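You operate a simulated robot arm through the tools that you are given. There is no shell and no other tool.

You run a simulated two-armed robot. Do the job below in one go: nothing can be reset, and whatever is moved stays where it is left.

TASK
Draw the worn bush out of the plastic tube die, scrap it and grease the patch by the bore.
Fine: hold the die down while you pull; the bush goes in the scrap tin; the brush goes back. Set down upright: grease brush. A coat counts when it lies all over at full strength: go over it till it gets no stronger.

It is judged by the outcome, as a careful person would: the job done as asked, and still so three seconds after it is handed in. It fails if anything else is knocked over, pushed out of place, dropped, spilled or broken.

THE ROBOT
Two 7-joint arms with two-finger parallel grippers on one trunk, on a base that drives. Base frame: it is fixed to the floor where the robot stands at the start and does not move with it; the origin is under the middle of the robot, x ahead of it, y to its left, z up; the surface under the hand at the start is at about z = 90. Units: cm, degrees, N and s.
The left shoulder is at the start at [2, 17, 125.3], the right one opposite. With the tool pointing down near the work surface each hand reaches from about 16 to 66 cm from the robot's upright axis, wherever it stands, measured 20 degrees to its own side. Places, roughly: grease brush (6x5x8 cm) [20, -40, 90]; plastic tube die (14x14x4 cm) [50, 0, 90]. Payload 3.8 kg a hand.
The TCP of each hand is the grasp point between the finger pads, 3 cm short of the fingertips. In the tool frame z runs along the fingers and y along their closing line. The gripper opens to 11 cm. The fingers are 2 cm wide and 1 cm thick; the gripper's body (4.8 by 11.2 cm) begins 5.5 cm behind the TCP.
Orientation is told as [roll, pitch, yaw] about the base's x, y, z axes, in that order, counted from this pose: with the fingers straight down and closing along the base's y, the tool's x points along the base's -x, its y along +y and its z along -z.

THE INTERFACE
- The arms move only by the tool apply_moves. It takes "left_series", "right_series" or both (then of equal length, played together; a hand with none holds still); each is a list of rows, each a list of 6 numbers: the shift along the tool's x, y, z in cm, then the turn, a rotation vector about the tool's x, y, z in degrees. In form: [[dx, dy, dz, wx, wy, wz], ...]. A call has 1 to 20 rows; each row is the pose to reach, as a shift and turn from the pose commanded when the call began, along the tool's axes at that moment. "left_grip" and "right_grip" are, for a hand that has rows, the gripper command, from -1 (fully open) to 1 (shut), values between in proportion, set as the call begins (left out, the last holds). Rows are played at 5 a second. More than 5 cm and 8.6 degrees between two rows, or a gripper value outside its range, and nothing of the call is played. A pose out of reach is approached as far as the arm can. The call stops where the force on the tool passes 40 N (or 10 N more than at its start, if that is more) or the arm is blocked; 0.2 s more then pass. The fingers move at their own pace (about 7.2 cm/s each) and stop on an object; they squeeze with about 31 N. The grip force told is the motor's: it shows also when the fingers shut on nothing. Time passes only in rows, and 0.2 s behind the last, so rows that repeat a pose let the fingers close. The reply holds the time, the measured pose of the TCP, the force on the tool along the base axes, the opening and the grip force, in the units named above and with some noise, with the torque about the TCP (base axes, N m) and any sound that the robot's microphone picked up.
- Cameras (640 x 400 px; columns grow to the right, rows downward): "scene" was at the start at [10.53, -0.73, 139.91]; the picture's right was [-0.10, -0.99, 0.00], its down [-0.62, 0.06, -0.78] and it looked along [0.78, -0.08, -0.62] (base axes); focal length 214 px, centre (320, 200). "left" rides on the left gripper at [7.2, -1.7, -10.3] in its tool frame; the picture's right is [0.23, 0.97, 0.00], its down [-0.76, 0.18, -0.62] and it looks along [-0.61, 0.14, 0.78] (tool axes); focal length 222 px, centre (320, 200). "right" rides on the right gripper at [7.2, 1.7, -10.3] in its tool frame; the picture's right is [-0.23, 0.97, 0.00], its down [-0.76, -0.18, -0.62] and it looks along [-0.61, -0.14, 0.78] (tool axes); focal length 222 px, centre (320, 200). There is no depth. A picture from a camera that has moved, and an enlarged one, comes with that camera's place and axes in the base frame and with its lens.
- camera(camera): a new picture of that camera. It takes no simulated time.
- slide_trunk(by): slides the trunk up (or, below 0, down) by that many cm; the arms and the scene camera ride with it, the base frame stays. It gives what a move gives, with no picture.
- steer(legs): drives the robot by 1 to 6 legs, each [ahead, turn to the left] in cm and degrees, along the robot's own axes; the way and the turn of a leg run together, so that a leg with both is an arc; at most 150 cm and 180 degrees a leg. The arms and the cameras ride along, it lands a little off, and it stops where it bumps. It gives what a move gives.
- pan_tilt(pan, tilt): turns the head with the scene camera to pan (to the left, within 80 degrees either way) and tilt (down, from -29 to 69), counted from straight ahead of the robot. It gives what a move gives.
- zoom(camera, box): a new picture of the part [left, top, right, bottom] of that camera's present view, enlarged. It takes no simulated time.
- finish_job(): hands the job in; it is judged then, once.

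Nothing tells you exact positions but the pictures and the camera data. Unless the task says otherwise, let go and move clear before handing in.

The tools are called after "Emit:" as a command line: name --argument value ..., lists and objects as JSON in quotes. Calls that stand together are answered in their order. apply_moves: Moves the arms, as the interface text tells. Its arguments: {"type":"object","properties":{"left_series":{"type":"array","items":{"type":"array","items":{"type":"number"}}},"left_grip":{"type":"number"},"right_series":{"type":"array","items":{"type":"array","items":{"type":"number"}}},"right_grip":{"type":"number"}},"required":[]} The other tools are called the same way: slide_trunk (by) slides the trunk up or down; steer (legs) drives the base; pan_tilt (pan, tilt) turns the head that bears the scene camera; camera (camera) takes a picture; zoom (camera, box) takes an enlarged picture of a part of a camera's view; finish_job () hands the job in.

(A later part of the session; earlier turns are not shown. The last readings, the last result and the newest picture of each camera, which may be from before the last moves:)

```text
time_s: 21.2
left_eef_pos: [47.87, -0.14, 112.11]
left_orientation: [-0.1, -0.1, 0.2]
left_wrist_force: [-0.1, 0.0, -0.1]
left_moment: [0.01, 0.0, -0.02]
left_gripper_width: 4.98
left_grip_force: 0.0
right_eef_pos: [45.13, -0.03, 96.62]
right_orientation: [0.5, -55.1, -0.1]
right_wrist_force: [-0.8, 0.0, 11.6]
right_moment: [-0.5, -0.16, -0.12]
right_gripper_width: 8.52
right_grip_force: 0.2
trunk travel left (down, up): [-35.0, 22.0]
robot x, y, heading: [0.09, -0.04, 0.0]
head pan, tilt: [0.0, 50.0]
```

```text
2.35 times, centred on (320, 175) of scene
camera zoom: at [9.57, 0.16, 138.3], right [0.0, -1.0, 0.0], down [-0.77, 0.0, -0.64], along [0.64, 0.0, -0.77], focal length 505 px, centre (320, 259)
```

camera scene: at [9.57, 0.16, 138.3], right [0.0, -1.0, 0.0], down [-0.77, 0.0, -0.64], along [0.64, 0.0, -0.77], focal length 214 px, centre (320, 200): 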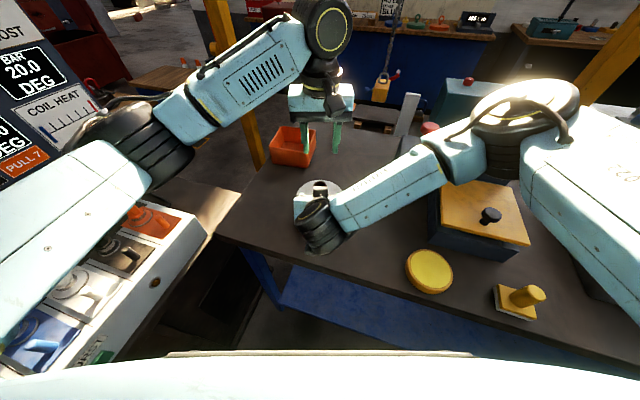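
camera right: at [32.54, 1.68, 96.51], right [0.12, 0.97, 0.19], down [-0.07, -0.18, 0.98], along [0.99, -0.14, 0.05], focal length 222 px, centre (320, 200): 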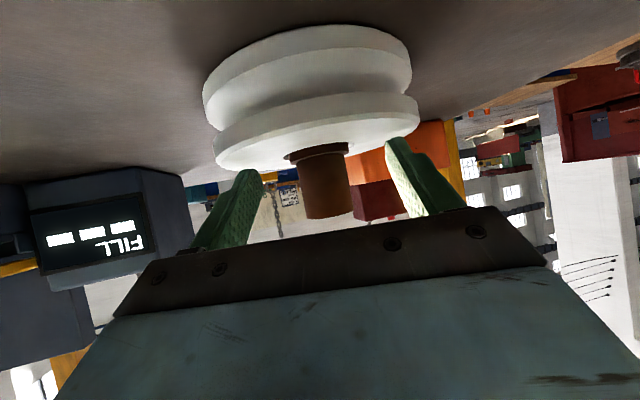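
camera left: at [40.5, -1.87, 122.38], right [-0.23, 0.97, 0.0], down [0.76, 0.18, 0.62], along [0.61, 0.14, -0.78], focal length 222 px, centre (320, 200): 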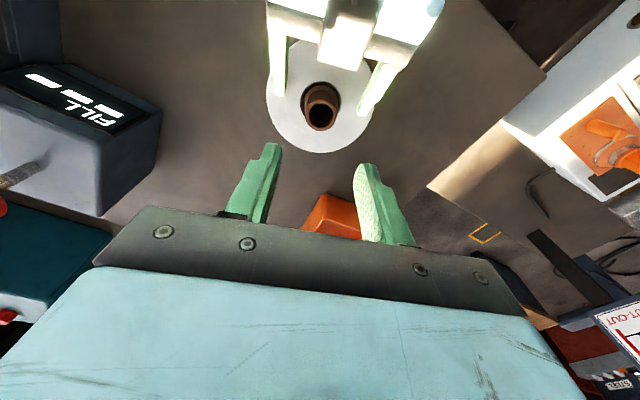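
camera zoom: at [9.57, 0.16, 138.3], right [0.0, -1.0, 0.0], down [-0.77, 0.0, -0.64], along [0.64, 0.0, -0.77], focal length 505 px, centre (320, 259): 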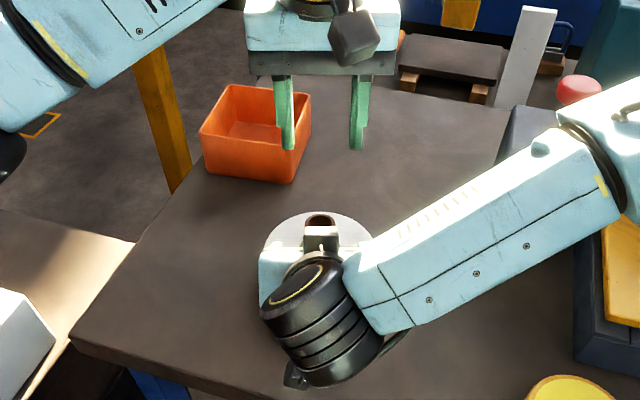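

Aligned within a couple of millimetres. I lower the left hand so its fingers stand on either side of the bush, tips just above the collar.

Emit:
apply_moves --left_series '[[0, 0, 4, 0, 0, 0], [0, 0, 8, 0, 0, 0], [0, 0, 11, 0, 0, 0], [0, 0, 12.5, 0, 0, 0], [0, 0, 13.6, 0, 0, 0], [0, 0, 13.6, 0, 0, 0]]'

Emit:
zoom --camera "right" --box '[160, 40, 480, 240]'

Emit:
zoom --camera "left" --box '[200, 40, 440, 240]'

Emit:
zoom --camera "scene" --box '[240, 90, 400, 260]'

```text
time_s: 22.6
left_eef_pos: [47.89, 0.1, 98.29]
left_orientation: [0.1, -0.1, 0.1]
left_wrist_force: [0.3, 0.1, -0.9]
left_moment: [0.0, 0.01, 0.0]
left_gripper_width: 5.0
left_grip_force: 0.2
right_eef_pos: [45.08, -0.01, 96.57]
right_orientation: [0.6, -55.2, -0.1]
right_wrist_force: [-1.2, 0.3, 11.1]
right_moment: [-0.47, -0.16, -0.06]
right_gripper_width: 8.51
right_grip_force: 0.0
trunk travel left (down, up): [-35.0, 22.0]
robot x, y, heading: [-0.19, 0.18, -0.1]
head pan, tilt: [0.0, 50.0]
```

```text
2.00 times, centred on (320, 140) of right
camera zoom: at [32.54, 1.67, 96.51], right [0.12, 0.97, 0.19], down [-0.07, -0.18, 0.98], along [0.99, -0.14, 0.05], focal length 444 px, centre (320, 320)
```

zoom: 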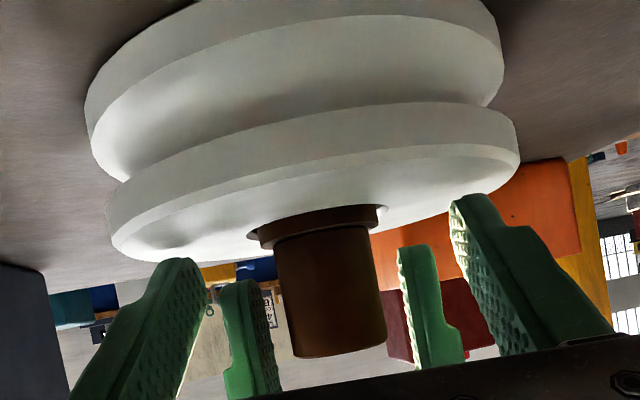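

```text
2.00 times, centred on (320, 140) of left
camera zoom: at [40.55, -1.79, 108.75], right [-0.23, 0.97, 0.0], down [0.76, 0.18, 0.62], along [0.61, 0.14, -0.78], focal length 444 px, centre (320, 320)
```

zoom: 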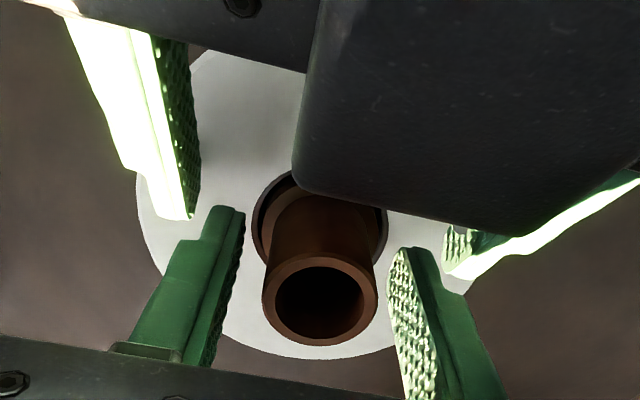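

```text
2.35 times, centred on (320, 175) of scene
camera zoom: at [9.57, 0.14, 138.3], right [0.0, -1.0, 0.0], down [-0.77, 0.0, -0.64], along [0.64, 0.0, -0.77], focal length 505 px, centre (320, 259)
```

zoom: 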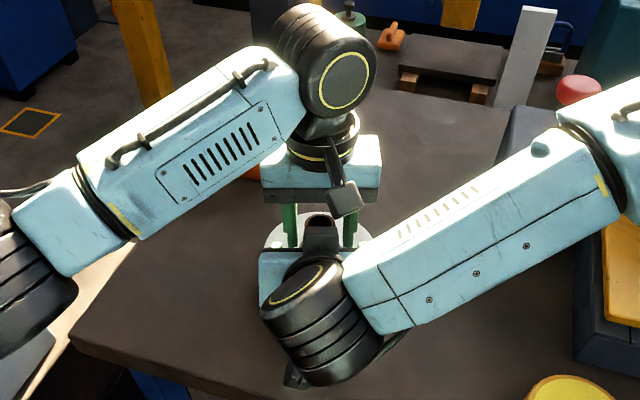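

The left fingers straddle the bush, centred, with tips about a centimetre above the collar. I lower a touch more and close the grip.

Emit:
apply_moves --left_series '[[0, 0, 0.2, 0, 0, 0], [0, 0, 0.4, 0, 0, 0]]'

Emit:
apply_moves --left_series '[[0, 0, 0, 0, 0, 0], [0, 0, 0, 0, 0, 0], [0, 0, 0, 0, 0, 0], [0, 0, 0, 0, 0, 0], [0, 0, 0, 0, 0, 0]]' --left_grip 1

Emit:
zoom --camera "right" --box '[160, 40, 480, 240]'

```text
time_s: 23.2
left_eef_pos: [47.9, -0.17, 97.92]
left_orientation: [0.0, 0.0, 0.1]
left_wrist_force: [0.6, -0.4, -0.2]
left_moment: [-0.01, 0.0, 0.0]
left_gripper_width: 5.02
left_grip_force: 0.2
right_eef_pos: [45.26, -0.0, 96.49]
right_orientation: [0.6, -55.1, -0.1]
right_wrist_force: [-2.6, -0.3, 11.6]
right_moment: [-0.45, -0.14, -0.08]
right_gripper_width: 8.46
right_grip_force: 0.1
trunk travel left (down, up): [-35.0, 22.0]
robot x, y, heading: [-0.05, -0.21, 0.2]
head pan, tilt: [0.0, 50.0]
```

```text
time_s: 24.4
left_eef_pos: [47.96, -0.1, 97.93]
left_orientation: [0.0, 0.0, 0.1]
left_wrist_force: [0.1, 0.2, -1.1]
left_moment: [-0.01, -0.01, 0.04]
left_gripper_width: 3.31
left_grip_force: 31.4
right_eef_pos: [45.18, -0.03, 96.63]
right_orientation: [0.5, -55.1, -0.1]
right_wrist_force: [-2.1, 0.0, 10.9]
right_moment: [-0.51, -0.15, -0.18]
right_gripper_width: 8.5
right_grip_force: 0.1
trunk travel left (down, up): [-35.0, 22.0]
robot x, y, heading: [0.36, 0.06, -0.2]
head pan, tilt: [0.0, 50.0]
heard: snap
```

```text
2.00 times, centred on (320, 140) of right
camera zoom: at [32.55, 1.66, 96.51], right [0.12, 0.97, 0.19], down [-0.07, -0.18, 0.98], along [0.99, -0.14, 0.05], focal length 444 px, centre (320, 320)
```

zoom: 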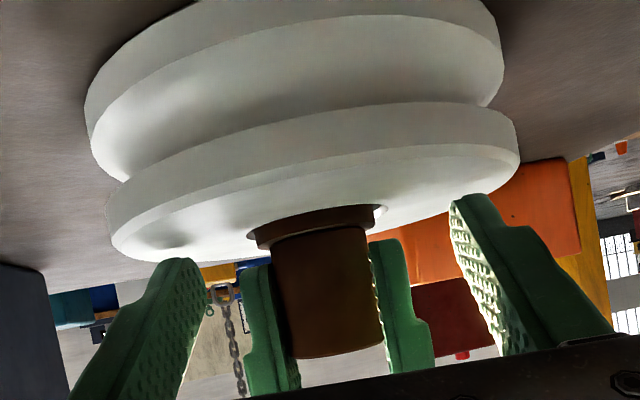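

The bush is gripped at 3.3 cm with full force; a snap was heard as the fingers closed and everything looks intact. Now I level the right hand and press harder on the die.

Emit:
apply_moves --right_series '[[0.12, 0, 0.086, 0.17, 0, -0.25], [0.25, 0, 0.172, 0.34, 0, -0.49], [0.25, 0, 0.172, 0.34, 0, -0.49]]'

```text
time_s: 25.2
left_eef_pos: [47.81, -0.06, 98.17]
left_orientation: [0.0, -0.1, 0.1]
left_wrist_force: [0.0, 0.0, 0.0]
left_moment: [0.01, 0.02, 0.01]
left_gripper_width: 3.26
left_grip_force: 31.1
right_eef_pos: [45.01, -0.02, 96.47]
right_orientation: [-0.2, -55.4, 0.5]
right_wrist_force: [-4.0, -2.4, 30.0]
right_moment: [0.59, -0.47, 0.21]
right_gripper_width: 8.52
right_grip_force: 0.3
trunk travel left (down, up): [-35.0, 22.0]
robot x, y, heading: [0.16, 0.13, -0.0]
head pan, tilt: [0.0, 50.0]
```

The right hand now presses about 30 N, shared over both fingertips. I begin drawing the bush straight up slowly.

Emit:
apply_moves --left_series '[[0, 0, -0.2, 0, 0, 0], [0, 0, -0.4, 0, 0, 0], [0, 0, -0.6, 0, 0, 0], [0, 0, -0.8, 0, 0, 0], [0, 0, -1.0, 0, 0, 0]]'

Emit:
zoom --camera "right" --box '[160, 40, 480, 240]'

```text
time_s: 26.4
left_eef_pos: [47.83, -0.13, 99.11]
left_orientation: [-0.1, 0.0, 0.1]
left_wrist_force: [0.0, -0.2, -0.5]
left_moment: [-0.03, -0.01, -0.01]
left_gripper_width: 3.28
left_grip_force: 30.5
right_eef_pos: [45.12, 0.1, 96.43]
right_orientation: [-0.1, -55.4, 0.5]
right_wrist_force: [-3.5, -2.0, 32.3]
right_moment: [0.57, -0.53, -0.2]
right_gripper_width: 8.49
right_grip_force: 0.6
trunk travel left (down, up): [-35.0, 22.0]
robot x, y, heading: [-0.31, 0.13, 0.2]
head pan, tilt: [0.0, 50.0]
```

```text
2.00 times, centred on (320, 140) of right
camera zoom: at [32.53, 1.69, 96.37], right [0.12, 0.97, 0.19], down [-0.08, -0.18, 0.98], along [0.99, -0.14, 0.06], focal length 444 px, centre (320, 320)
```

zoom: 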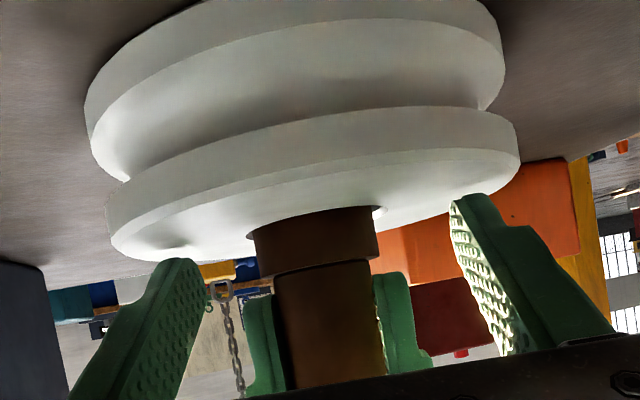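

The bush is sliding up freely with the die still flat and held. I keep drawing it up until it is out.

Emit:
apply_moves --left_series '[[0, 0, -0.6, 0, 0, 0], [0, 0, -1.2, 0, 0, 0], [0, 0, -1.8, 0, 0, 0], [0, 0, -2.4, 0, 0, 0], [0, 0, -3.0, 0, 0, 0], [0, 0, -3.6, 0, 0, 0], [0, 0, -4.2, 0, 0, 0]]'

Emit:
camera --camera "right"

Emit:
camera --camera "left"

```text
time_s: 28.0
left_eef_pos: [47.81, -0.07, 103.34]
left_orientation: [0.0, -0.1, 0.1]
left_wrist_force: [0.4, 1.3, -1.4]
left_moment: [0.03, 0.01, 0.0]
left_gripper_width: 3.31
left_grip_force: 30.7
right_eef_pos: [45.19, 0.03, 96.5]
right_orientation: [-0.2, -55.5, 0.5]
right_wrist_force: [-3.3, -2.3, 30.6]
right_moment: [0.57, -0.55, -0.11]
right_gripper_width: 8.5
right_grip_force: 0.1
trunk travel left (down, up): [-35.0, 22.0]
robot x, y, heading: [-0.16, -0.3, 0.2]
head pan, tilt: [0.0, 50.0]
```

```text
taken
camera right: at [32.54, 1.69, 96.37], right [0.12, 0.97, 0.19], down [-0.08, -0.18, 0.98], along [0.99, -0.14, 0.06], focal length 222 px, centre (320, 200)
```

right: 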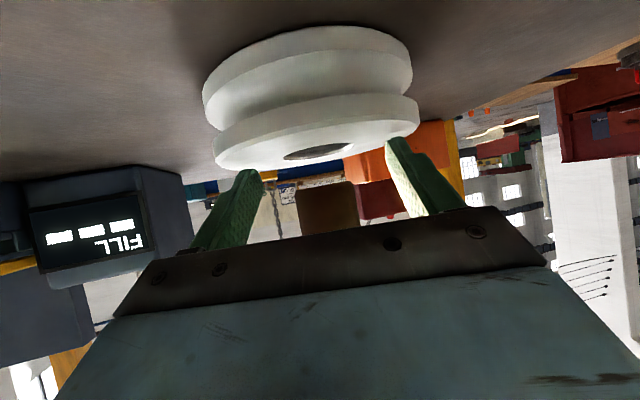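

```text
taken
camera left: at [40.4, -1.86, 113.66], right [-0.23, 0.97, 0.0], down [0.76, 0.18, 0.62], along [0.61, 0.14, -0.78], focal length 222 px, centre (320, 200)
```

left: 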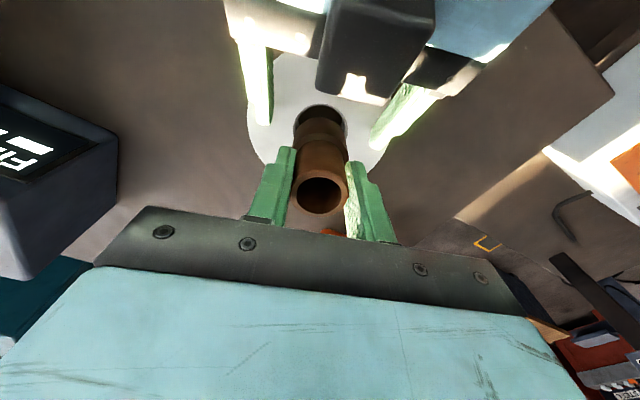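

The bush is fully out of the bore, about 7.8 cm long, and the die stayed put. I lift it higher and then raise the right hand off the die.

Emit:
apply_moves --left_series '[[0, 0, -2, 0, 0, 0], [0, 0, -5, 0, 0, 0], [0, 0, -9, 0, 0, 0], [0, 0, -13, 0, 0, 0]]'

Emit:
apply_moves --right_series '[[-0.41, 0, -0.287, 0, 0, 0], [-0.82, 0, -0.574, 0, 0, 0], [-2.05, 0, -1.43, 0, 0, 0], [-4.9, 0, -3.44, 0, 0, 0]]'

Emit:
camera --camera "scene"

Emit:
camera --camera "left"

```text
time_s: 29.0
left_eef_pos: [47.78, -0.1, 116.44]
left_orientation: [0.0, -0.1, 0.1]
left_wrist_force: [0.0, -0.2, -0.9]
left_moment: [0.0, -0.01, 0.0]
left_gripper_width: 3.25
left_grip_force: 30.7
right_eef_pos: [45.14, -0.03, 96.49]
right_orientation: [-0.1, -55.3, 0.4]
right_wrist_force: [-3.4, -2.7, 32.5]
right_moment: [0.56, -0.52, -0.09]
right_gripper_width: 8.51
right_grip_force: 0.2
trunk travel left (down, up): [-35.0, 22.0]
robot x, y, heading: [-0.12, -0.17, -0.2]
head pan, tilt: [0.0, 50.0]
```

```text
time_s: 30.0
left_eef_pos: [48.01, -0.02, 116.09]
left_orientation: [0.0, 0.0, 0.1]
left_wrist_force: [0.1, -0.2, -1.9]
left_moment: [0.01, -0.01, 0.0]
left_gripper_width: 3.26
left_grip_force: 30.8
right_eef_pos: [45.33, -0.05, 102.12]
right_orientation: [-0.7, -55.0, 0.8]
right_wrist_force: [0.1, -0.1, 0.3]
right_moment: [-0.03, 0.01, -0.02]
right_gripper_width: 8.49
right_grip_force: 0.1
trunk travel left (down, up): [-35.0, 22.0]
robot x, y, heading: [0.13, 0.07, -0.1]
head pan, tilt: [0.0, 50.0]
```

```text
taken
camera scene: at [9.65, 0.12, 138.29], right [0.0, -1.0, 0.0], down [-0.77, 0.0, -0.64], along [0.64, 0.0, -0.77], focal length 214 px, centre (320, 200)
```

scene: 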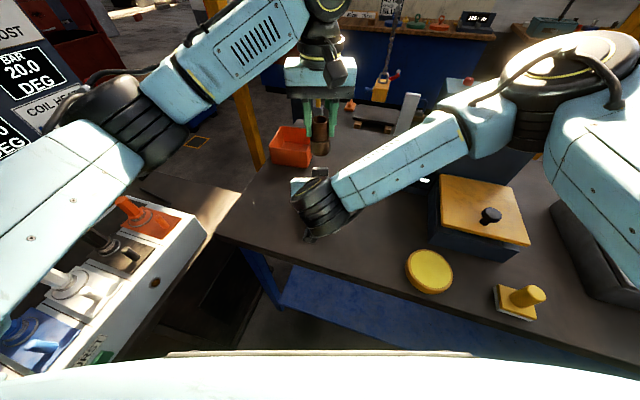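

```text
taken
camera left: at [40.53, -1.79, 126.55], right [-0.23, 0.97, 0.0], down [0.76, 0.18, 0.62], along [0.61, 0.14, -0.78], focal length 222 px, centre (320, 200)
```

left: 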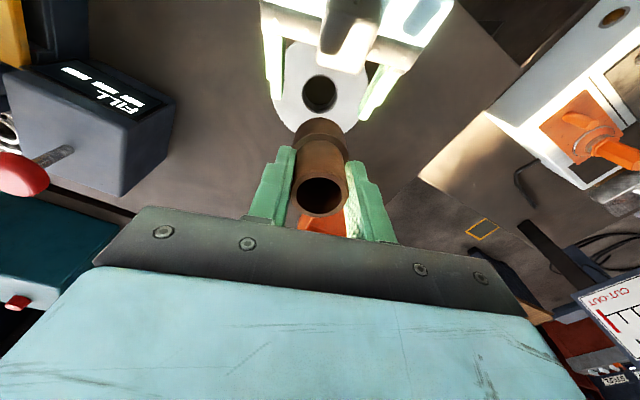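

The empty bore shows clearly and the bush is held firmly. I carry it towards the scrap tin, leaning the left hand forward 30 degrees for reach.

Emit:
apply_moves --left_series '[[-2.8, 1.8, 0.4, 0, -6, 0], [-5.6, 3.6, 0.8, 0, -12, 0], [-8.4, 5.4, 1.2, 0, -18, 0], [-11.2, 7.2, 1.6, 0, -24, 0], [-14.0, 9.1, 2.0, 0, -30, 0]]'

Emit:
camera --camera "left"

Emit:
camera --camera "scene"

```text
time_s: 31.2
left_eef_pos: [61.88, 9.17, 114.11]
left_orientation: [0.0, -30.0, 0.0]
left_wrist_force: [-0.2, 0.4, -2.3]
left_moment: [-0.02, 0.02, 0.01]
left_gripper_width: 3.28
left_grip_force: 30.5
right_eef_pos: [45.34, 0.01, 102.15]
right_orientation: [-0.5, -55.0, 0.7]
right_wrist_force: [0.2, 0.1, -0.1]
right_moment: [0.0, 0.0, -0.01]
right_gripper_width: 8.49
right_grip_force: 0.1
trunk travel left (down, up): [-35.0, 22.0]
robot x, y, heading: [-0.06, 0.2, -0.0]
head pan, tilt: [0.0, 50.0]
```

```text
taken
camera left: at [50.4, 7.39, 119.47], right [-0.2, 0.97, -0.11], down [0.35, 0.18, 0.92], along [0.92, 0.14, -0.37], focal length 222 px, centre (320, 200)
```

left: 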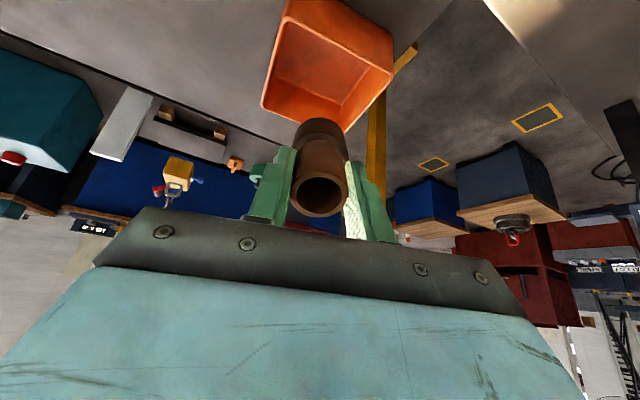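

```text
taken
camera scene: at [9.73, 0.19, 138.28], right [0.0, -1.0, 0.0], down [-0.77, 0.0, -0.64], along [0.64, 0.0, -0.77], focal length 214 px, centre (320, 200)
```

scene: 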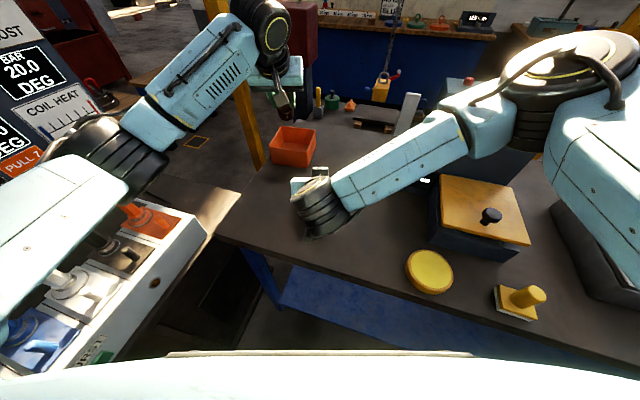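

The tin's rim corners come out at (64, 4.5), (66, 16), (78, 14), (76, 1.6), so its centre is (71, 9). I bring the bush over it and partway down.

Emit:
apply_moves --left_series '[[-2.64, 0, 1.53, 0, 0, 0], [-5.28, 0, 3.05, 0, 0, 0], [-3.28, 0, 6.51, 0, 0, 0], [-1.28, 0, 9.98, 0, 0, 0], [-0.28, 0, 11.71, 0, 0, 0]]'

Emit:
camera --camera "left"

Emit:
zoom --camera "scene" --box '[220, 60, 380, 180]'

```text
time_s: 32.4
left_eef_pos: [68.1, 9.17, 104.05]
left_orientation: [0.1, -30.0, 0.1]
left_wrist_force: [0.8, -0.2, -2.1]
left_moment: [-0.01, 0.01, -0.06]
left_gripper_width: 3.28
left_grip_force: 30.6
right_eef_pos: [45.17, -0.02, 102.16]
right_orientation: [-0.5, -55.0, 0.7]
right_wrist_force: [0.2, -0.8, 0.7]
right_moment: [0.02, -0.01, 0.04]
right_gripper_width: 8.49
right_grip_force: 0.0
trunk travel left (down, up): [-35.0, 22.0]
robot x, y, heading: [0.2, 0.01, -0.1]
head pan, tilt: [0.0, 50.0]
```

```text
taken
camera left: at [56.45, 7.32, 109.41], right [-0.2, 0.97, -0.11], down [0.35, 0.18, 0.92], along [0.92, 0.14, -0.37], focal length 222 px, centre (320, 200)
```

left: 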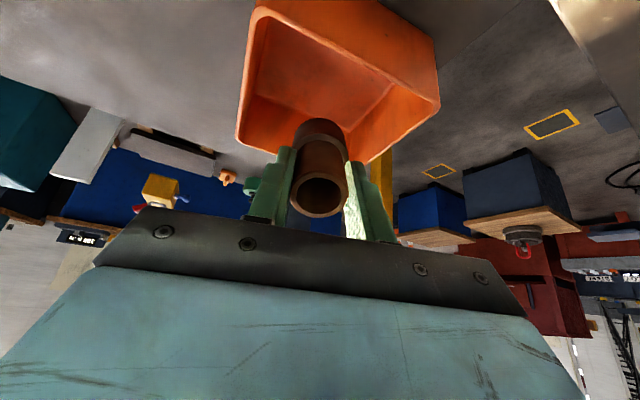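

```text
3.33 times, centred on (300, 120) of scene
camera zoom: at [9.71, 0.16, 138.28], right [0.0, -1.0, 0.0], down [-0.77, 0.0, -0.64], along [0.64, 0.0, -0.77], focal length 715 px, centre (387, 467)
```

zoom: 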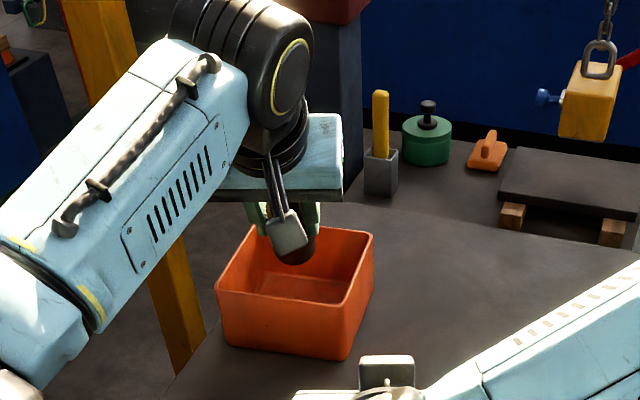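

The bush is over the tin's middle and within its walls. I lower it nearly to the tin's floor.

Emit:
apply_moves --left_series '[[0.75, 0, 1.3, 0, 0, 0], [1.5, 0, 2.6, 0, 0, 0], [2.0, 0, 3.46, 0, 0, 0], [2.3, 0, 3.98, 0, 0, 0], [2.3, 0, 3.98, 0, 0, 0]]'

Emit:
camera --camera "left"

```text
time_s: 33.6
left_eef_pos: [68.04, 9.04, 99.48]
left_orientation: [0.1, -30.0, 0.1]
left_wrist_force: [0.5, -0.6, -1.3]
left_moment: [-0.06, 0.01, -0.01]
left_gripper_width: 3.24
left_grip_force: 30.7
right_eef_pos: [45.22, -0.13, 102.14]
right_orientation: [-0.4, -54.9, 0.7]
right_wrist_force: [0.1, 0.1, -0.2]
right_moment: [0.01, -0.02, 0.04]
right_gripper_width: 8.47
right_grip_force: 0.0
trunk travel left (down, up): [-35.0, 22.0]
robot x, y, heading: [-0.23, 0.17, 0.2]
head pan, tilt: [0.0, 50.0]
```

```text
taken
camera left: at [56.48, 7.25, 104.87], right [-0.2, 0.97, -0.11], down [0.35, 0.18, 0.92], along [0.92, 0.14, -0.37], focal length 222 px, centre (320, 200)
```

left: 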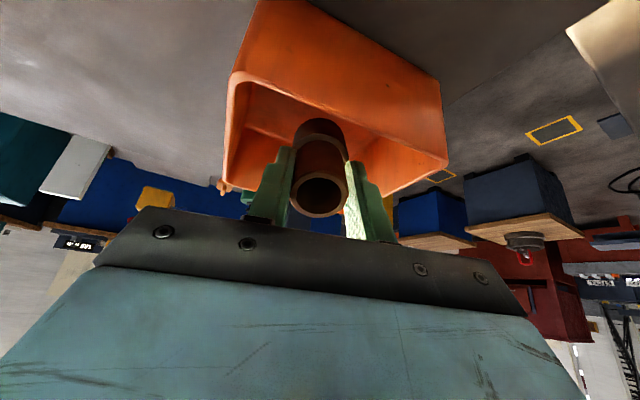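

The bush hangs just above the tin floor but leans a lot. I straighten it to about 18 degrees so it will stand when let go, then lower the last bit.

Emit:
apply_moves --left_series '[[0, 0, 0, 0, 4, 0], [0, 0, 0, 0, 8, 0], [0, 0, 0, 0, 12, 0], [0, 0, 0, 0, 12, 0]]'

Emit:
camera --camera "left"

```text
time_s: 34.6
left_eef_pos: [68.16, 9.42, 99.96]
left_orientation: [-0.1, -18.7, 0.7]
left_wrist_force: [-0.5, 0.9, -1.3]
left_moment: [0.01, -0.02, 0.01]
left_gripper_width: 3.21
left_grip_force: 31.1
left hand out of reach, approached as far as the arm can: row 3, 4
right_eef_pos: [45.4, -0.06, 102.15]
right_orientation: [-0.5, -55.0, 0.7]
right_wrist_force: [-0.7, -0.2, -0.1]
right_moment: [-0.01, -0.02, -0.01]
right_gripper_width: 8.5
right_grip_force: 0.0
trunk travel left (down, up): [-35.0, 22.0]
robot x, y, heading: [-0.18, -0.19, -0.3]
head pan, tilt: [0.0, 50.0]
```

```text
taken
camera left: at [57.89, 7.58, 107.5], right [-0.23, 0.97, -0.08], down [0.52, 0.19, 0.83], along [0.82, 0.15, -0.55], focal length 222 px, centre (320, 200)
```

left: 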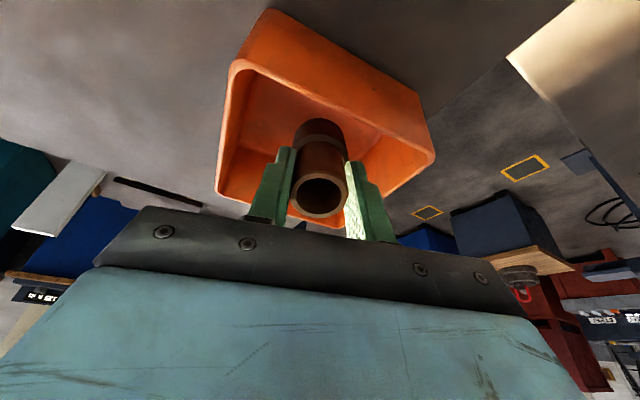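

Nearly at the arm's limit but leaning only 19 degrees. I lower gently about 2 cm and draw back slightly.

Emit:
apply_moves --left_series '[[0.35, 0, 0.41, 0, 0, 0], [0.7, 0, 0.82, 0, 0, 0], [1.05, 0, 1.23, 0, 0, 0], [1.4, 0, 1.64, 0, 0, 0], [1.4, 0, 1.64, 0, 0, 0]]'

```text
time_s: 35.8
left_eef_pos: [67.26, 9.01, 97.55]
left_orientation: [0.0, -18.0, 0.2]
left_wrist_force: [0.2, 0.4, 4.0]
left_moment: [0.02, -0.02, 0.02]
left_gripper_width: 3.21
left_grip_force: 31.3
right_eef_pos: [45.31, 0.06, 102.34]
right_orientation: [-0.5, -55.0, 0.6]
right_wrist_force: [-0.5, 0.0, 0.6]
right_moment: [-0.01, 0.0, 0.02]
right_gripper_width: 8.46
right_grip_force: 0.1
trunk travel left (down, up): [-35.0, 22.0]
robot x, y, heading: [-0.01, 0.09, 0.2]
head pan, tilt: [0.0, 50.0]
```

Light contact with the tin floor. I open the fingers to let go of the bush.

Emit:
apply_moves --left_series '[[0, 0, 0, 0, 0, 0], [0, 0, 0, 0, 0, 0], [0, 0, 0, 0, 0, 0], [0, 0, 0, 0, 0, 0]]' --left_grip -0.1

Emit:
camera --camera "left"

Emit:
zoom --camera "scene" --box '[220, 60, 380, 180]'

```text
time_s: 36.8
left_eef_pos: [67.44, 8.99, 97.58]
left_orientation: [0.0, -17.9, 0.2]
left_wrist_force: [0.3, -1.0, 0.9]
left_moment: [0.03, -0.02, 0.02]
left_gripper_width: 6.05
left_grip_force: 0.0
right_eef_pos: [45.28, -0.01, 102.14]
right_orientation: [-0.5, -54.9, 0.7]
right_wrist_force: [0.7, 0.1, 0.2]
right_moment: [-0.01, 0.0, 0.01]
right_gripper_width: 8.49
right_grip_force: 0.0
trunk travel left (down, up): [-35.0, 22.0]
robot x, y, heading: [-0.29, -0.43, -0.2]
head pan, tilt: [0.0, 50.0]
```

```text
taken
camera left: at [57.15, 7.24, 105.17], right [-0.22, 0.97, -0.07], down [0.53, 0.18, 0.83], along [0.82, 0.14, -0.56], focal length 222 px, centre (320, 200)
```

left: 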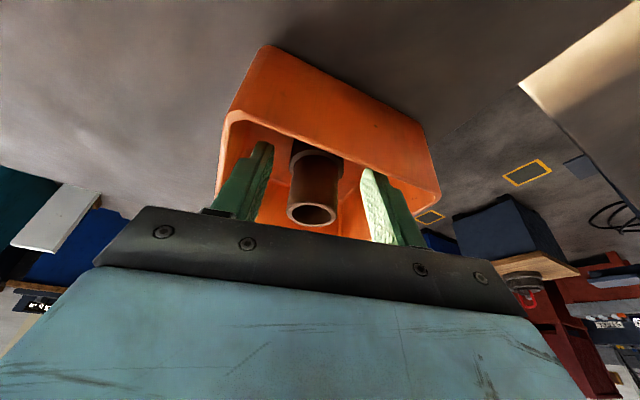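

```text
3.33 times, centred on (300, 120) of scene
camera zoom: at [9.68, 0.13, 138.29], right [0.0, -1.0, 0.0], down [-0.77, 0.0, -0.64], along [0.64, 0.0, -0.77], focal length 715 px, centre (387, 467)
```

zoom: 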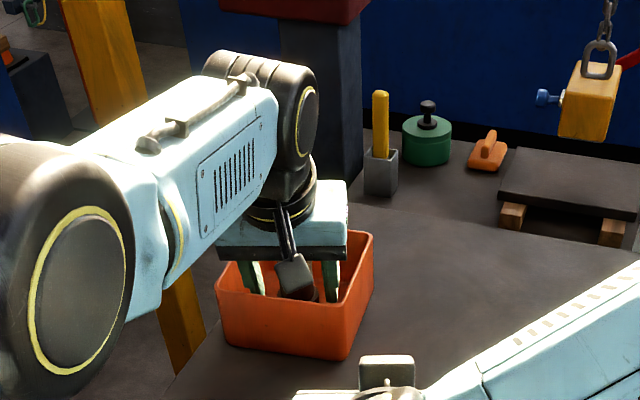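

The bush stands in the tin. I back the left hand straight out along its fingers.

Emit:
apply_moves --left_series '[[0, 0, -1.5, 0, 0, 0], [0, 0, -4, 0, 0, 0], [0, 0, -8, 0, 0, 0], [0, 0, -12, 0, 0, 0], [0, 0, -16, 0, 0, 0]]'

Emit:
camera --camera "left"

```text
time_s: 38.0
left_eef_pos: [67.42, 7.56, 113.24]
left_orientation: [0.0, -17.9, 0.1]
left_wrist_force: [-0.2, -0.1, -0.7]
left_moment: [-0.01, 0.04, -0.01]
left_gripper_width: 6.05
left_grip_force: 0.0
left hand out of reach, approached as far as the arm can: row 1, 2, 3, 4, 5
right_eef_pos: [45.24, -0.0, 102.24]
right_orientation: [-0.5, -55.1, 0.7]
right_wrist_force: [0.1, -0.4, 0.3]
right_moment: [0.02, -0.04, -0.02]
right_gripper_width: 8.48
right_grip_force: 0.2
trunk travel left (down, up): [-35.0, 22.0]
robot x, y, heading: [0.25, 0.02, -0.1]
head pan, tilt: [0.0, 50.0]
```

```text
taken
camera left: at [57.17, 5.73, 120.94], right [-0.22, 0.97, -0.07], down [0.53, 0.18, 0.83], along [0.82, 0.14, -0.56], focal length 222 px, centre (320, 200)
```

left: 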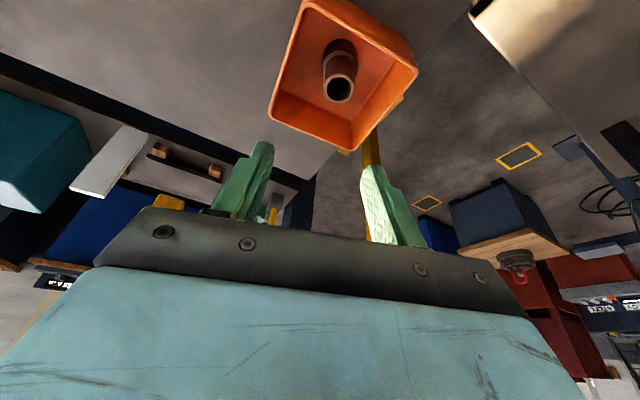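

The bush rests upright in the tin. I take the left hand back to a watching place on the left, upright again.

Emit:
apply_moves --left_series '[[3.1, 1.4, -2.6, 0, 2.6, 0], [6.3, 2.9, -5.2, 0, 5.2, 0], [9.5, 4.4, -7.8, 0, 7.8, 0], [12.7, 5.9, -10.4, 0, 10.4, 0], [15.9, 7.4, -12.8, 0, 13, 0], [19.1, 8.9, -15.2, 0, 15.6, 0], [22.3, 10.4, -17.6, 0, 18, 0]]'

Emit:
camera --camera "left"

```text
time_s: 39.6
left_eef_pos: [60.44, 12.82, 125.79]
left_orientation: [0.0, -1.4, 0.2]
left_wrist_force: [-1.0, -0.2, -0.3]
left_moment: [-0.03, -0.05, 0.0]
left_gripper_width: 6.05
left_grip_force: 0.1
left hand out of reach, approached as far as the arm can: row 1, 2, 3, 4, 5, 6, 7
right_eef_pos: [45.26, -0.07, 102.19]
right_orientation: [-0.5, -55.1, 0.6]
right_wrist_force: [0.9, -0.4, 0.6]
right_moment: [0.0, 0.02, -0.01]
right_gripper_width: 8.49
right_grip_force: 0.1
trunk travel left (down, up): [-35.0, 22.0]
robot x, y, heading: [0.09, -0.27, 0.0]
head pan, tilt: [0.0, 50.0]
```

```text
taken
camera left: at [52.78, 11.15, 136.01], right [-0.23, 0.97, -0.01], down [0.75, 0.18, 0.64], along [0.63, 0.14, -0.77], focal length 222 px, centre (320, 200)
```

left: 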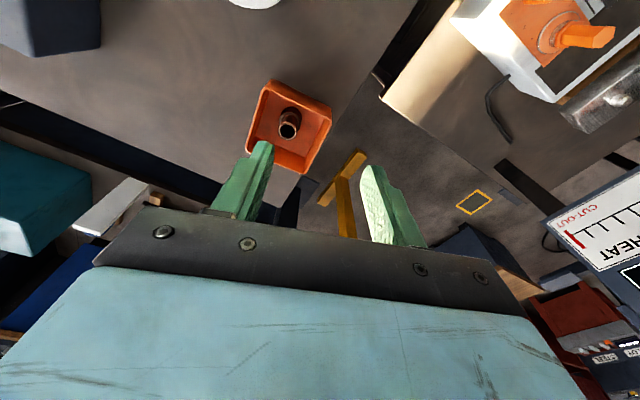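

The left hand is clear of the tin. I take it back towards the robot.

Emit:
apply_moves --left_series '[[4.5, 1, 0, 0, 0, 0], [9, 2, 0, 0, 0, 0], [13.5, 3, 0, 0, 0, 0], [18, 4, 0, 0, 0, 0], [22.4, 5, 0, 0, 1, 0]]'

Emit:
camera --camera "left"

Emit:
camera --camera "scene"

```text
time_s: 40.8
left_eef_pos: [58.42, 13.88, 129.74]
left_orientation: [0.0, 0.4, 0.0]
left_wrist_force: [0.5, 0.1, 0.6]
left_moment: [0.03, -0.01, 0.02]
left_gripper_width: 6.03
left_grip_force: 0.0
left hand out of reach, approached as far as the arm can: row 1, 2, 3, 4, 5
right_eef_pos: [45.24, -0.06, 102.19]
right_orientation: [-0.5, -55.0, 0.7]
right_wrist_force: [0.5, -0.4, 0.4]
right_moment: [-0.02, -0.02, 0.0]
right_gripper_width: 8.51
right_grip_force: 0.0
trunk travel left (down, up): [-35.0, 22.0]
robot x, y, heading: [0.2, 0.04, -0.1]
head pan, tilt: [0.0, 50.0]
```

```text
taken
camera left: at [51.2, 12.14, 140.19], right [-0.23, 0.97, 0.0], down [0.77, 0.18, 0.62], along [0.6, 0.14, -0.79], focal length 222 px, centre (320, 200)
```

left: 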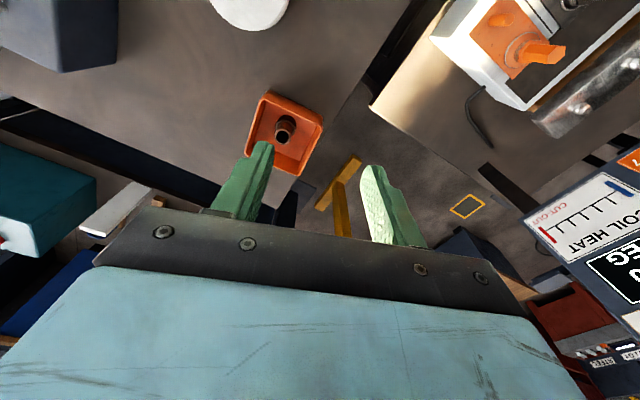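

```text
taken
camera scene: at [9.68, 0.13, 138.29], right [0.0, -1.0, 0.0], down [-0.77, 0.0, -0.64], along [0.64, 0.0, -0.77], focal length 214 px, centre (320, 200)
```

scene: 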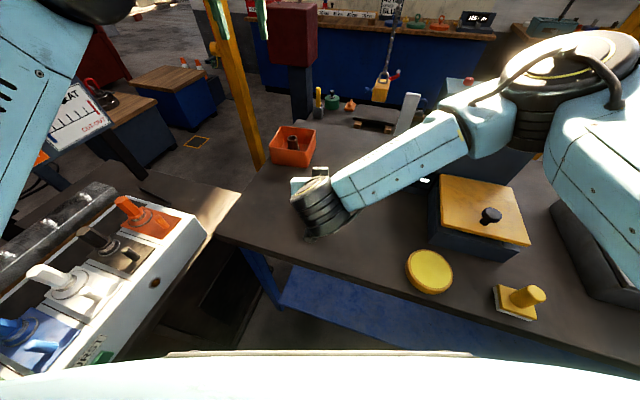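

The left arm seems caught near a joint limit and only creeps back. I try moving it sideways to the left and letting it lean forward again to free it.

Emit:
apply_moves --left_series '[[0, 3, 0, 0, 0, 0], [0, 6, 0, 0, 0, 0], [0, 9, 0, 0, 0, 0]]'

```text
time_s: 41.6
left_eef_pos: [59.02, 23.13, 129.88]
left_orientation: [-0.1, 1.2, 0.2]
left_wrist_force: [0.6, 0.5, -0.8]
left_moment: [-0.02, -0.01, 0.01]
left_gripper_width: 6.06
left_grip_force: 0.1
left hand out of reach, approached as far as the arm can: row 2, 3
right_eef_pos: [45.31, 0.07, 102.19]
right_orientation: [-0.5, -55.0, 0.7]
right_wrist_force: [0.3, 0.4, -0.1]
right_moment: [0.0, 0.03, -0.04]
right_gripper_width: 8.51
right_grip_force: 0.1
trunk travel left (down, up): [-35.0, 22.0]
robot x, y, heading: [-0.07, 0.15, 0.3]
head pan, tilt: [0.0, 50.0]
```

I try pulling back while turning the left hand about its axis, which should free the wrist.

Emit:
apply_moves --left_series '[[3, 0, 0, 0, 0, 8], [6, 0, 0, 0, 0, 16], [9, 0, 0, 0, 0, 24], [12, 0, 0, 0, 0, 32], [15, 0, 0, 0, 0, 40]]'

Emit:
camera --camera "scene"

```text
time_s: 42.8
left_eef_pos: [57.41, 16.83, 133.04]
left_orientation: [-2.0, -0.1, -37.2]
left_wrist_force: [0.3, 4.4, -0.8]
left_moment: [-0.23, 0.03, 0.02]
left_gripper_width: 6.04
left_grip_force: 0.0
left hand out of reach, approached as far as the arm can: row 1, 2, 3, 4, 5
right_eef_pos: [45.35, -0.04, 102.17]
right_orientation: [-0.4, -55.0, 0.8]
right_wrist_force: [-0.2, 0.0, -0.1]
right_moment: [0.01, -0.01, 0.02]
right_gripper_width: 8.51
right_grip_force: 0.0
trunk travel left (down, up): [-35.0, 22.0]
robot x, y, heading: [-0.28, -0.17, 0.1]
head pan, tilt: [0.0, 50.0]
```

```text
taken
camera scene: at [9.67, 0.06, 138.28], right [0.0, -1.0, 0.0], down [-0.77, 0.0, -0.64], along [0.64, 0.0, -0.77], focal length 214 px, centre (320, 200)
```

scene: 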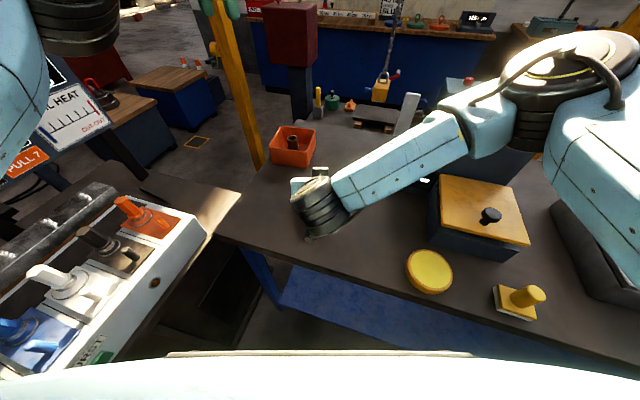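

The left hand is safely high but resists coming back. I look at the left arm's shape.

Emit:
pan_tilt --pan 45 --tilt 0

Emit:
camera --camera "scene"

```text
time_s: 44.0
left_eef_pos: [57.43, 16.75, 133.13]
left_orientation: [-2.7, -0.5, -37.5]
left_wrist_force: [0.3, -0.1, -0.9]
left_moment: [-0.04, 0.0, -0.02]
left_gripper_width: 6.06
left_grip_force: 0.1
right_eef_pos: [45.24, -0.06, 102.17]
right_orientation: [-0.5, -55.0, 0.6]
right_wrist_force: [-0.8, 0.7, -0.1]
right_moment: [-0.04, -0.01, 0.0]
right_gripper_width: 8.5
right_grip_force: 0.1
trunk travel left (down, up): [-35.0, 22.0]
robot x, y, heading: [-0.01, -0.2, 0.0]
head pan, tilt: [45.0, 0.0]
```

```text
taken
camera scene: at [8.35, 6.49, 146.07], right [0.71, -0.71, 0.0], down [0.0, 0.0, -1.0], along [0.71, 0.71, 0.0], focal length 214 px, centre (320, 200)
```

scene: 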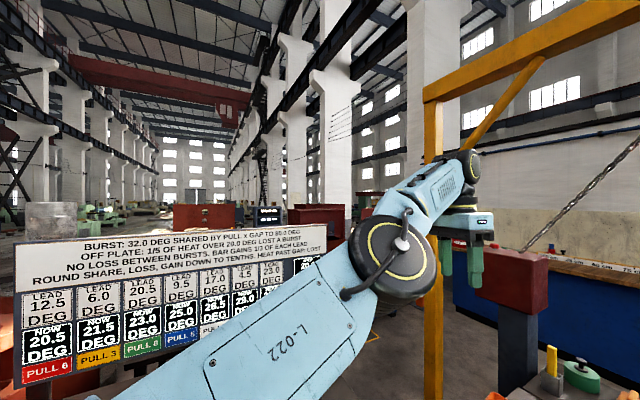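

The left arm is stretched almost straight. I'll go back the way it came: turn straight, lower, and lean forward 30 degrees, which was a comfortable pose.

Emit:
apply_moves --left_series '[[0, 0, 2.5, 0, 0, -7.5], [0, 0, 5, 0, 0, -15], [0, 0, 7.5, 0, 0, -22.5], [0, 0, 10, 0, 0, -30], [0, 0, 12.5, 0, 0, -37.5]]'

Emit:
apply_moves --left_series '[[0, 0, 0, 0, -6, 0], [0, 0, 0, 0, -12, 0], [0, 0, 0, 0, -18, 0], [0, 0, 0, 0, -24, 0], [0, 0, 0, 0, -30, 0]]'

Emit:
camera --camera "scene"

```text
time_s: 45.2
left_eef_pos: [59.13, 16.12, 128.17]
left_orientation: [0.1, 1.3, 0.3]
left_wrist_force: [0.4, 0.8, -0.1]
left_moment: [-0.01, 0.0, 0.0]
left_gripper_width: 6.04
left_grip_force: 0.0
left hand out of reach, approached as far as the arm can: row 1, 2, 3, 4, 5
right_eef_pos: [45.22, -0.09, 102.15]
right_orientation: [-0.3, -55.0, 0.6]
right_wrist_force: [-0.7, -0.1, 0.0]
right_moment: [0.04, -0.02, 0.01]
right_gripper_width: 8.5
right_grip_force: 0.0
trunk travel left (down, up): [-35.0, 22.0]
robot x, y, heading: [-0.39, 0.11, -0.2]
head pan, tilt: [45.0, 0.0]
```

```text
time_s: 46.4
left_eef_pos: [66.46, 14.49, 133.23]
left_orientation: [0.0, -26.1, 1.2]
left_wrist_force: [-0.6, 0.3, 0.6]
left_moment: [-0.01, -0.01, 0.02]
left_gripper_width: 6.03
left_grip_force: 0.1
left hand out of reach, approached as far as the arm can: row 1, 2, 3, 4, 5
right_eef_pos: [45.24, -0.08, 102.28]
right_orientation: [-0.5, -55.0, 0.7]
right_wrist_force: [-0.1, 0.6, -0.7]
right_moment: [-0.01, 0.0, 0.0]
right_gripper_width: 8.46
right_grip_force: 0.1
trunk travel left (down, up): [-35.0, 22.0]
robot x, y, heading: [0.38, -0.05, -0.2]
head pan, tilt: [45.0, 0.0]
```

```text
taken
camera scene: at [8.35, 6.49, 146.07], right [0.71, -0.71, 0.0], down [0.0, 0.0, -1.0], along [0.71, 0.71, 0.0], focal length 214 px, centre (320, 200)
```

scene: 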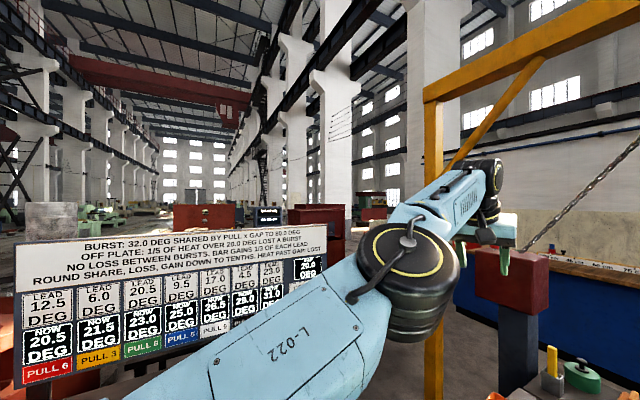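

The left elbow has locked nearly straight. I move the hand sideways to the right and back, well above everything, so the elbow can bend again.

Emit:
apply_moves --left_series '[[2.5, -3, -1.2, 0, 0, 0], [5, -6, -2.5, 0, 0, 0], [7.5, -9, -3.7, 0, 0, 0], [10, -12, -4.9, 0, 0, 0], [12.5, -13, -6.1, 0, 0, 0]]'

Emit:
camera --camera "scene"

```text
time_s: 47.6
left_eef_pos: [59.75, -1.26, 136.06]
left_orientation: [0.1, -25.9, 1.3]
left_wrist_force: [0.3, -0.4, -0.4]
left_moment: [-0.03, 0.0, 0.02]
left_gripper_width: 6.06
left_grip_force: 0.0
left hand out of reach, approached as far as the arm can: row 1, 2, 3, 4, 5
right_eef_pos: [45.28, -0.04, 102.07]
right_orientation: [-0.4, -55.0, 0.7]
right_wrist_force: [-0.4, 0.7, 0.1]
right_moment: [0.01, 0.01, 0.03]
right_gripper_width: 8.49
right_grip_force: 0.0
trunk travel left (down, up): [-35.0, 22.0]
robot x, y, heading: [-0.32, 0.18, -0.1]
head pan, tilt: [45.0, 0.0]
```

```text
taken
camera scene: at [8.33, 6.43, 146.08], right [0.71, -0.71, 0.0], down [0.0, 0.0, -1.0], along [0.71, 0.71, 0.0], focal length 214 px, centre (320, 200)
```

scene: 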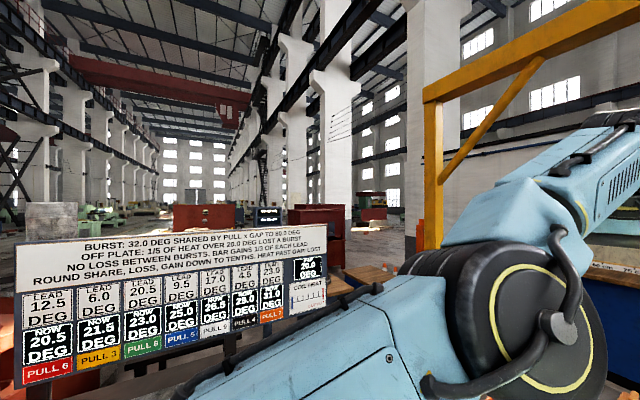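

The elbow has dropped below the wrist, so the hand is too high for its wrist bend. I lower the left hand over clear table.

Emit:
apply_moves --left_series '[[1.76, 0, 3.6, 0, 0, 0], [3.5, 0, 7.2, 0, 0, 0], [5.3, 0, 10.8, 0, 0, 0], [7.0, 0, 14.4, 0, 0, 0], [8.8, 0, 18, 0, 0, 0]]'

Emit:
camera --camera "scene"

```text
time_s: 48.8
left_eef_pos: [59.89, -0.93, 115.81]
left_orientation: [-0.1, -26.0, 1.5]
left_wrist_force: [-0.4, 0.8, 0.1]
left_moment: [-0.05, 0.01, -0.03]
left_gripper_width: 6.02
left_grip_force: 0.0
left hand out of reach, approached as far as the arm can: row 1, 2
right_eef_pos: [45.29, 0.17, 102.14]
right_orientation: [-0.6, -54.9, 0.9]
right_wrist_force: [0.1, 0.3, -0.4]
right_moment: [-0.02, -0.01, -0.04]
right_gripper_width: 8.5
right_grip_force: 0.0
trunk travel left (down, up): [-35.0, 22.0]
robot x, y, heading: [-0.33, 0.38, -0.0]
head pan, tilt: [45.0, 0.0]
```

```text
taken
camera scene: at [8.37, 6.72, 146.06], right [0.71, -0.71, 0.0], down [0.0, 0.0, -1.0], along [0.71, 0.71, 0.0], focal length 214 px, centre (320, 200)
```

scene: 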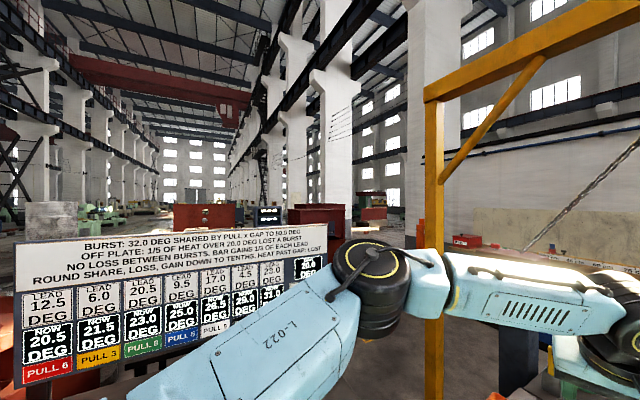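

The left arm is in a good shape again. I move it back and left to the watching place while straightening the tool.

Emit:
apply_moves --left_series '[[2.8, 2.5, -1.9, 0, 4.3, 0], [5.5, 5, -3.8, 0, 8.6, 0], [8.3, 7.5, -5.7, 0, 13, 0], [11.1, 10, -7.7, 0, 17.3, 0], [13.8, 12.5, -9.6, 0, 21.6, 0], [16.6, 15, -11.5, 0, 26, 0]]'

Emit:
pan_tilt --pan 0 --tilt 50

Emit:
camera --camera "scene"

Emit:
camera --camera "left"

```text
time_s: 50.2
left_eef_pos: [39.74, 13.5, 118.96]
left_orientation: [0.0, 0.1, 1.4]
left_wrist_force: [-0.5, -0.1, -0.6]
left_moment: [-0.01, 0.0, 0.01]
left_gripper_width: 6.06
left_grip_force: 0.0
right_eef_pos: [45.33, 0.05, 102.27]
right_orientation: [-0.5, -55.1, 0.7]
right_wrist_force: [-0.4, 0.3, -0.2]
right_moment: [-0.02, -0.02, -0.04]
right_gripper_width: 8.5
right_grip_force: 0.0
trunk travel left (down, up): [-35.0, 22.0]
robot x, y, heading: [-0.1, 0.26, 0.1]
head pan, tilt: [45.0, 0.0]
```

```text
time_s: 51.4
left_eef_pos: [39.78, 13.26, 118.83]
left_orientation: [-0.1, -0.1, 1.3]
left_wrist_force: [-0.8, 1.1, 0.0]
left_moment: [0.02, -0.02, 0.0]
left_gripper_width: 6.05
left_grip_force: 0.0
right_eef_pos: [45.24, 0.07, 102.13]
right_orientation: [-0.4, -55.0, 0.6]
right_wrist_force: [-1.6, 0.2, 0.8]
right_moment: [-0.04, -0.01, 0.01]
right_gripper_width: 8.49
right_grip_force: 0.0
trunk travel left (down, up): [-35.0, 22.0]
robot x, y, heading: [-0.0, 0.06, -0.1]
head pan, tilt: [0.0, 50.0]
```

```text
taken
camera scene: at [9.68, 0.14, 138.29], right [0.0, -1.0, 0.0], down [-0.77, 0.0, -0.64], along [0.64, 0.0, -0.77], focal length 214 px, centre (320, 200)
```

scene: 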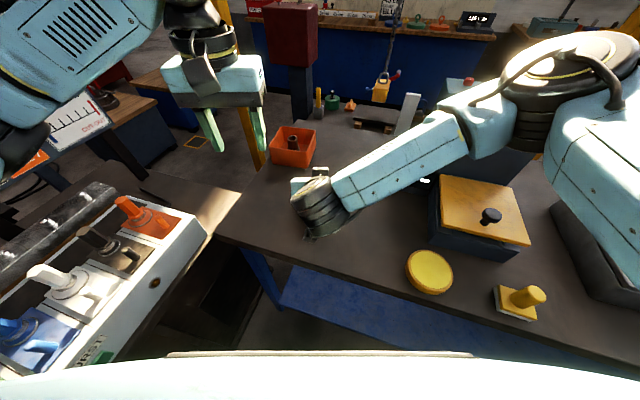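

```text
taken
camera left: at [32.47, 11.39, 129.16], right [-0.25, 0.97, 0.0], down [0.76, 0.19, 0.62], along [0.6, 0.16, -0.78], focal length 222 px, centre (320, 200)
```

left: 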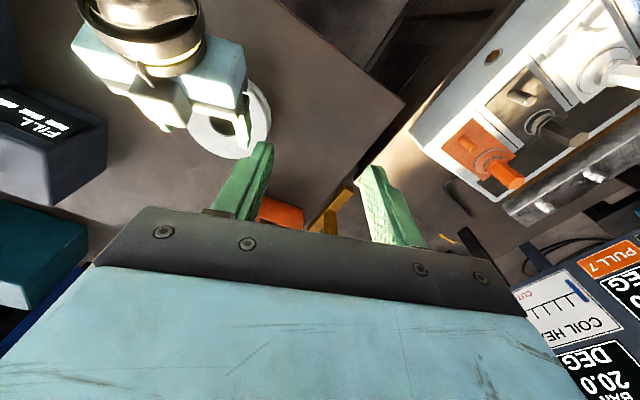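

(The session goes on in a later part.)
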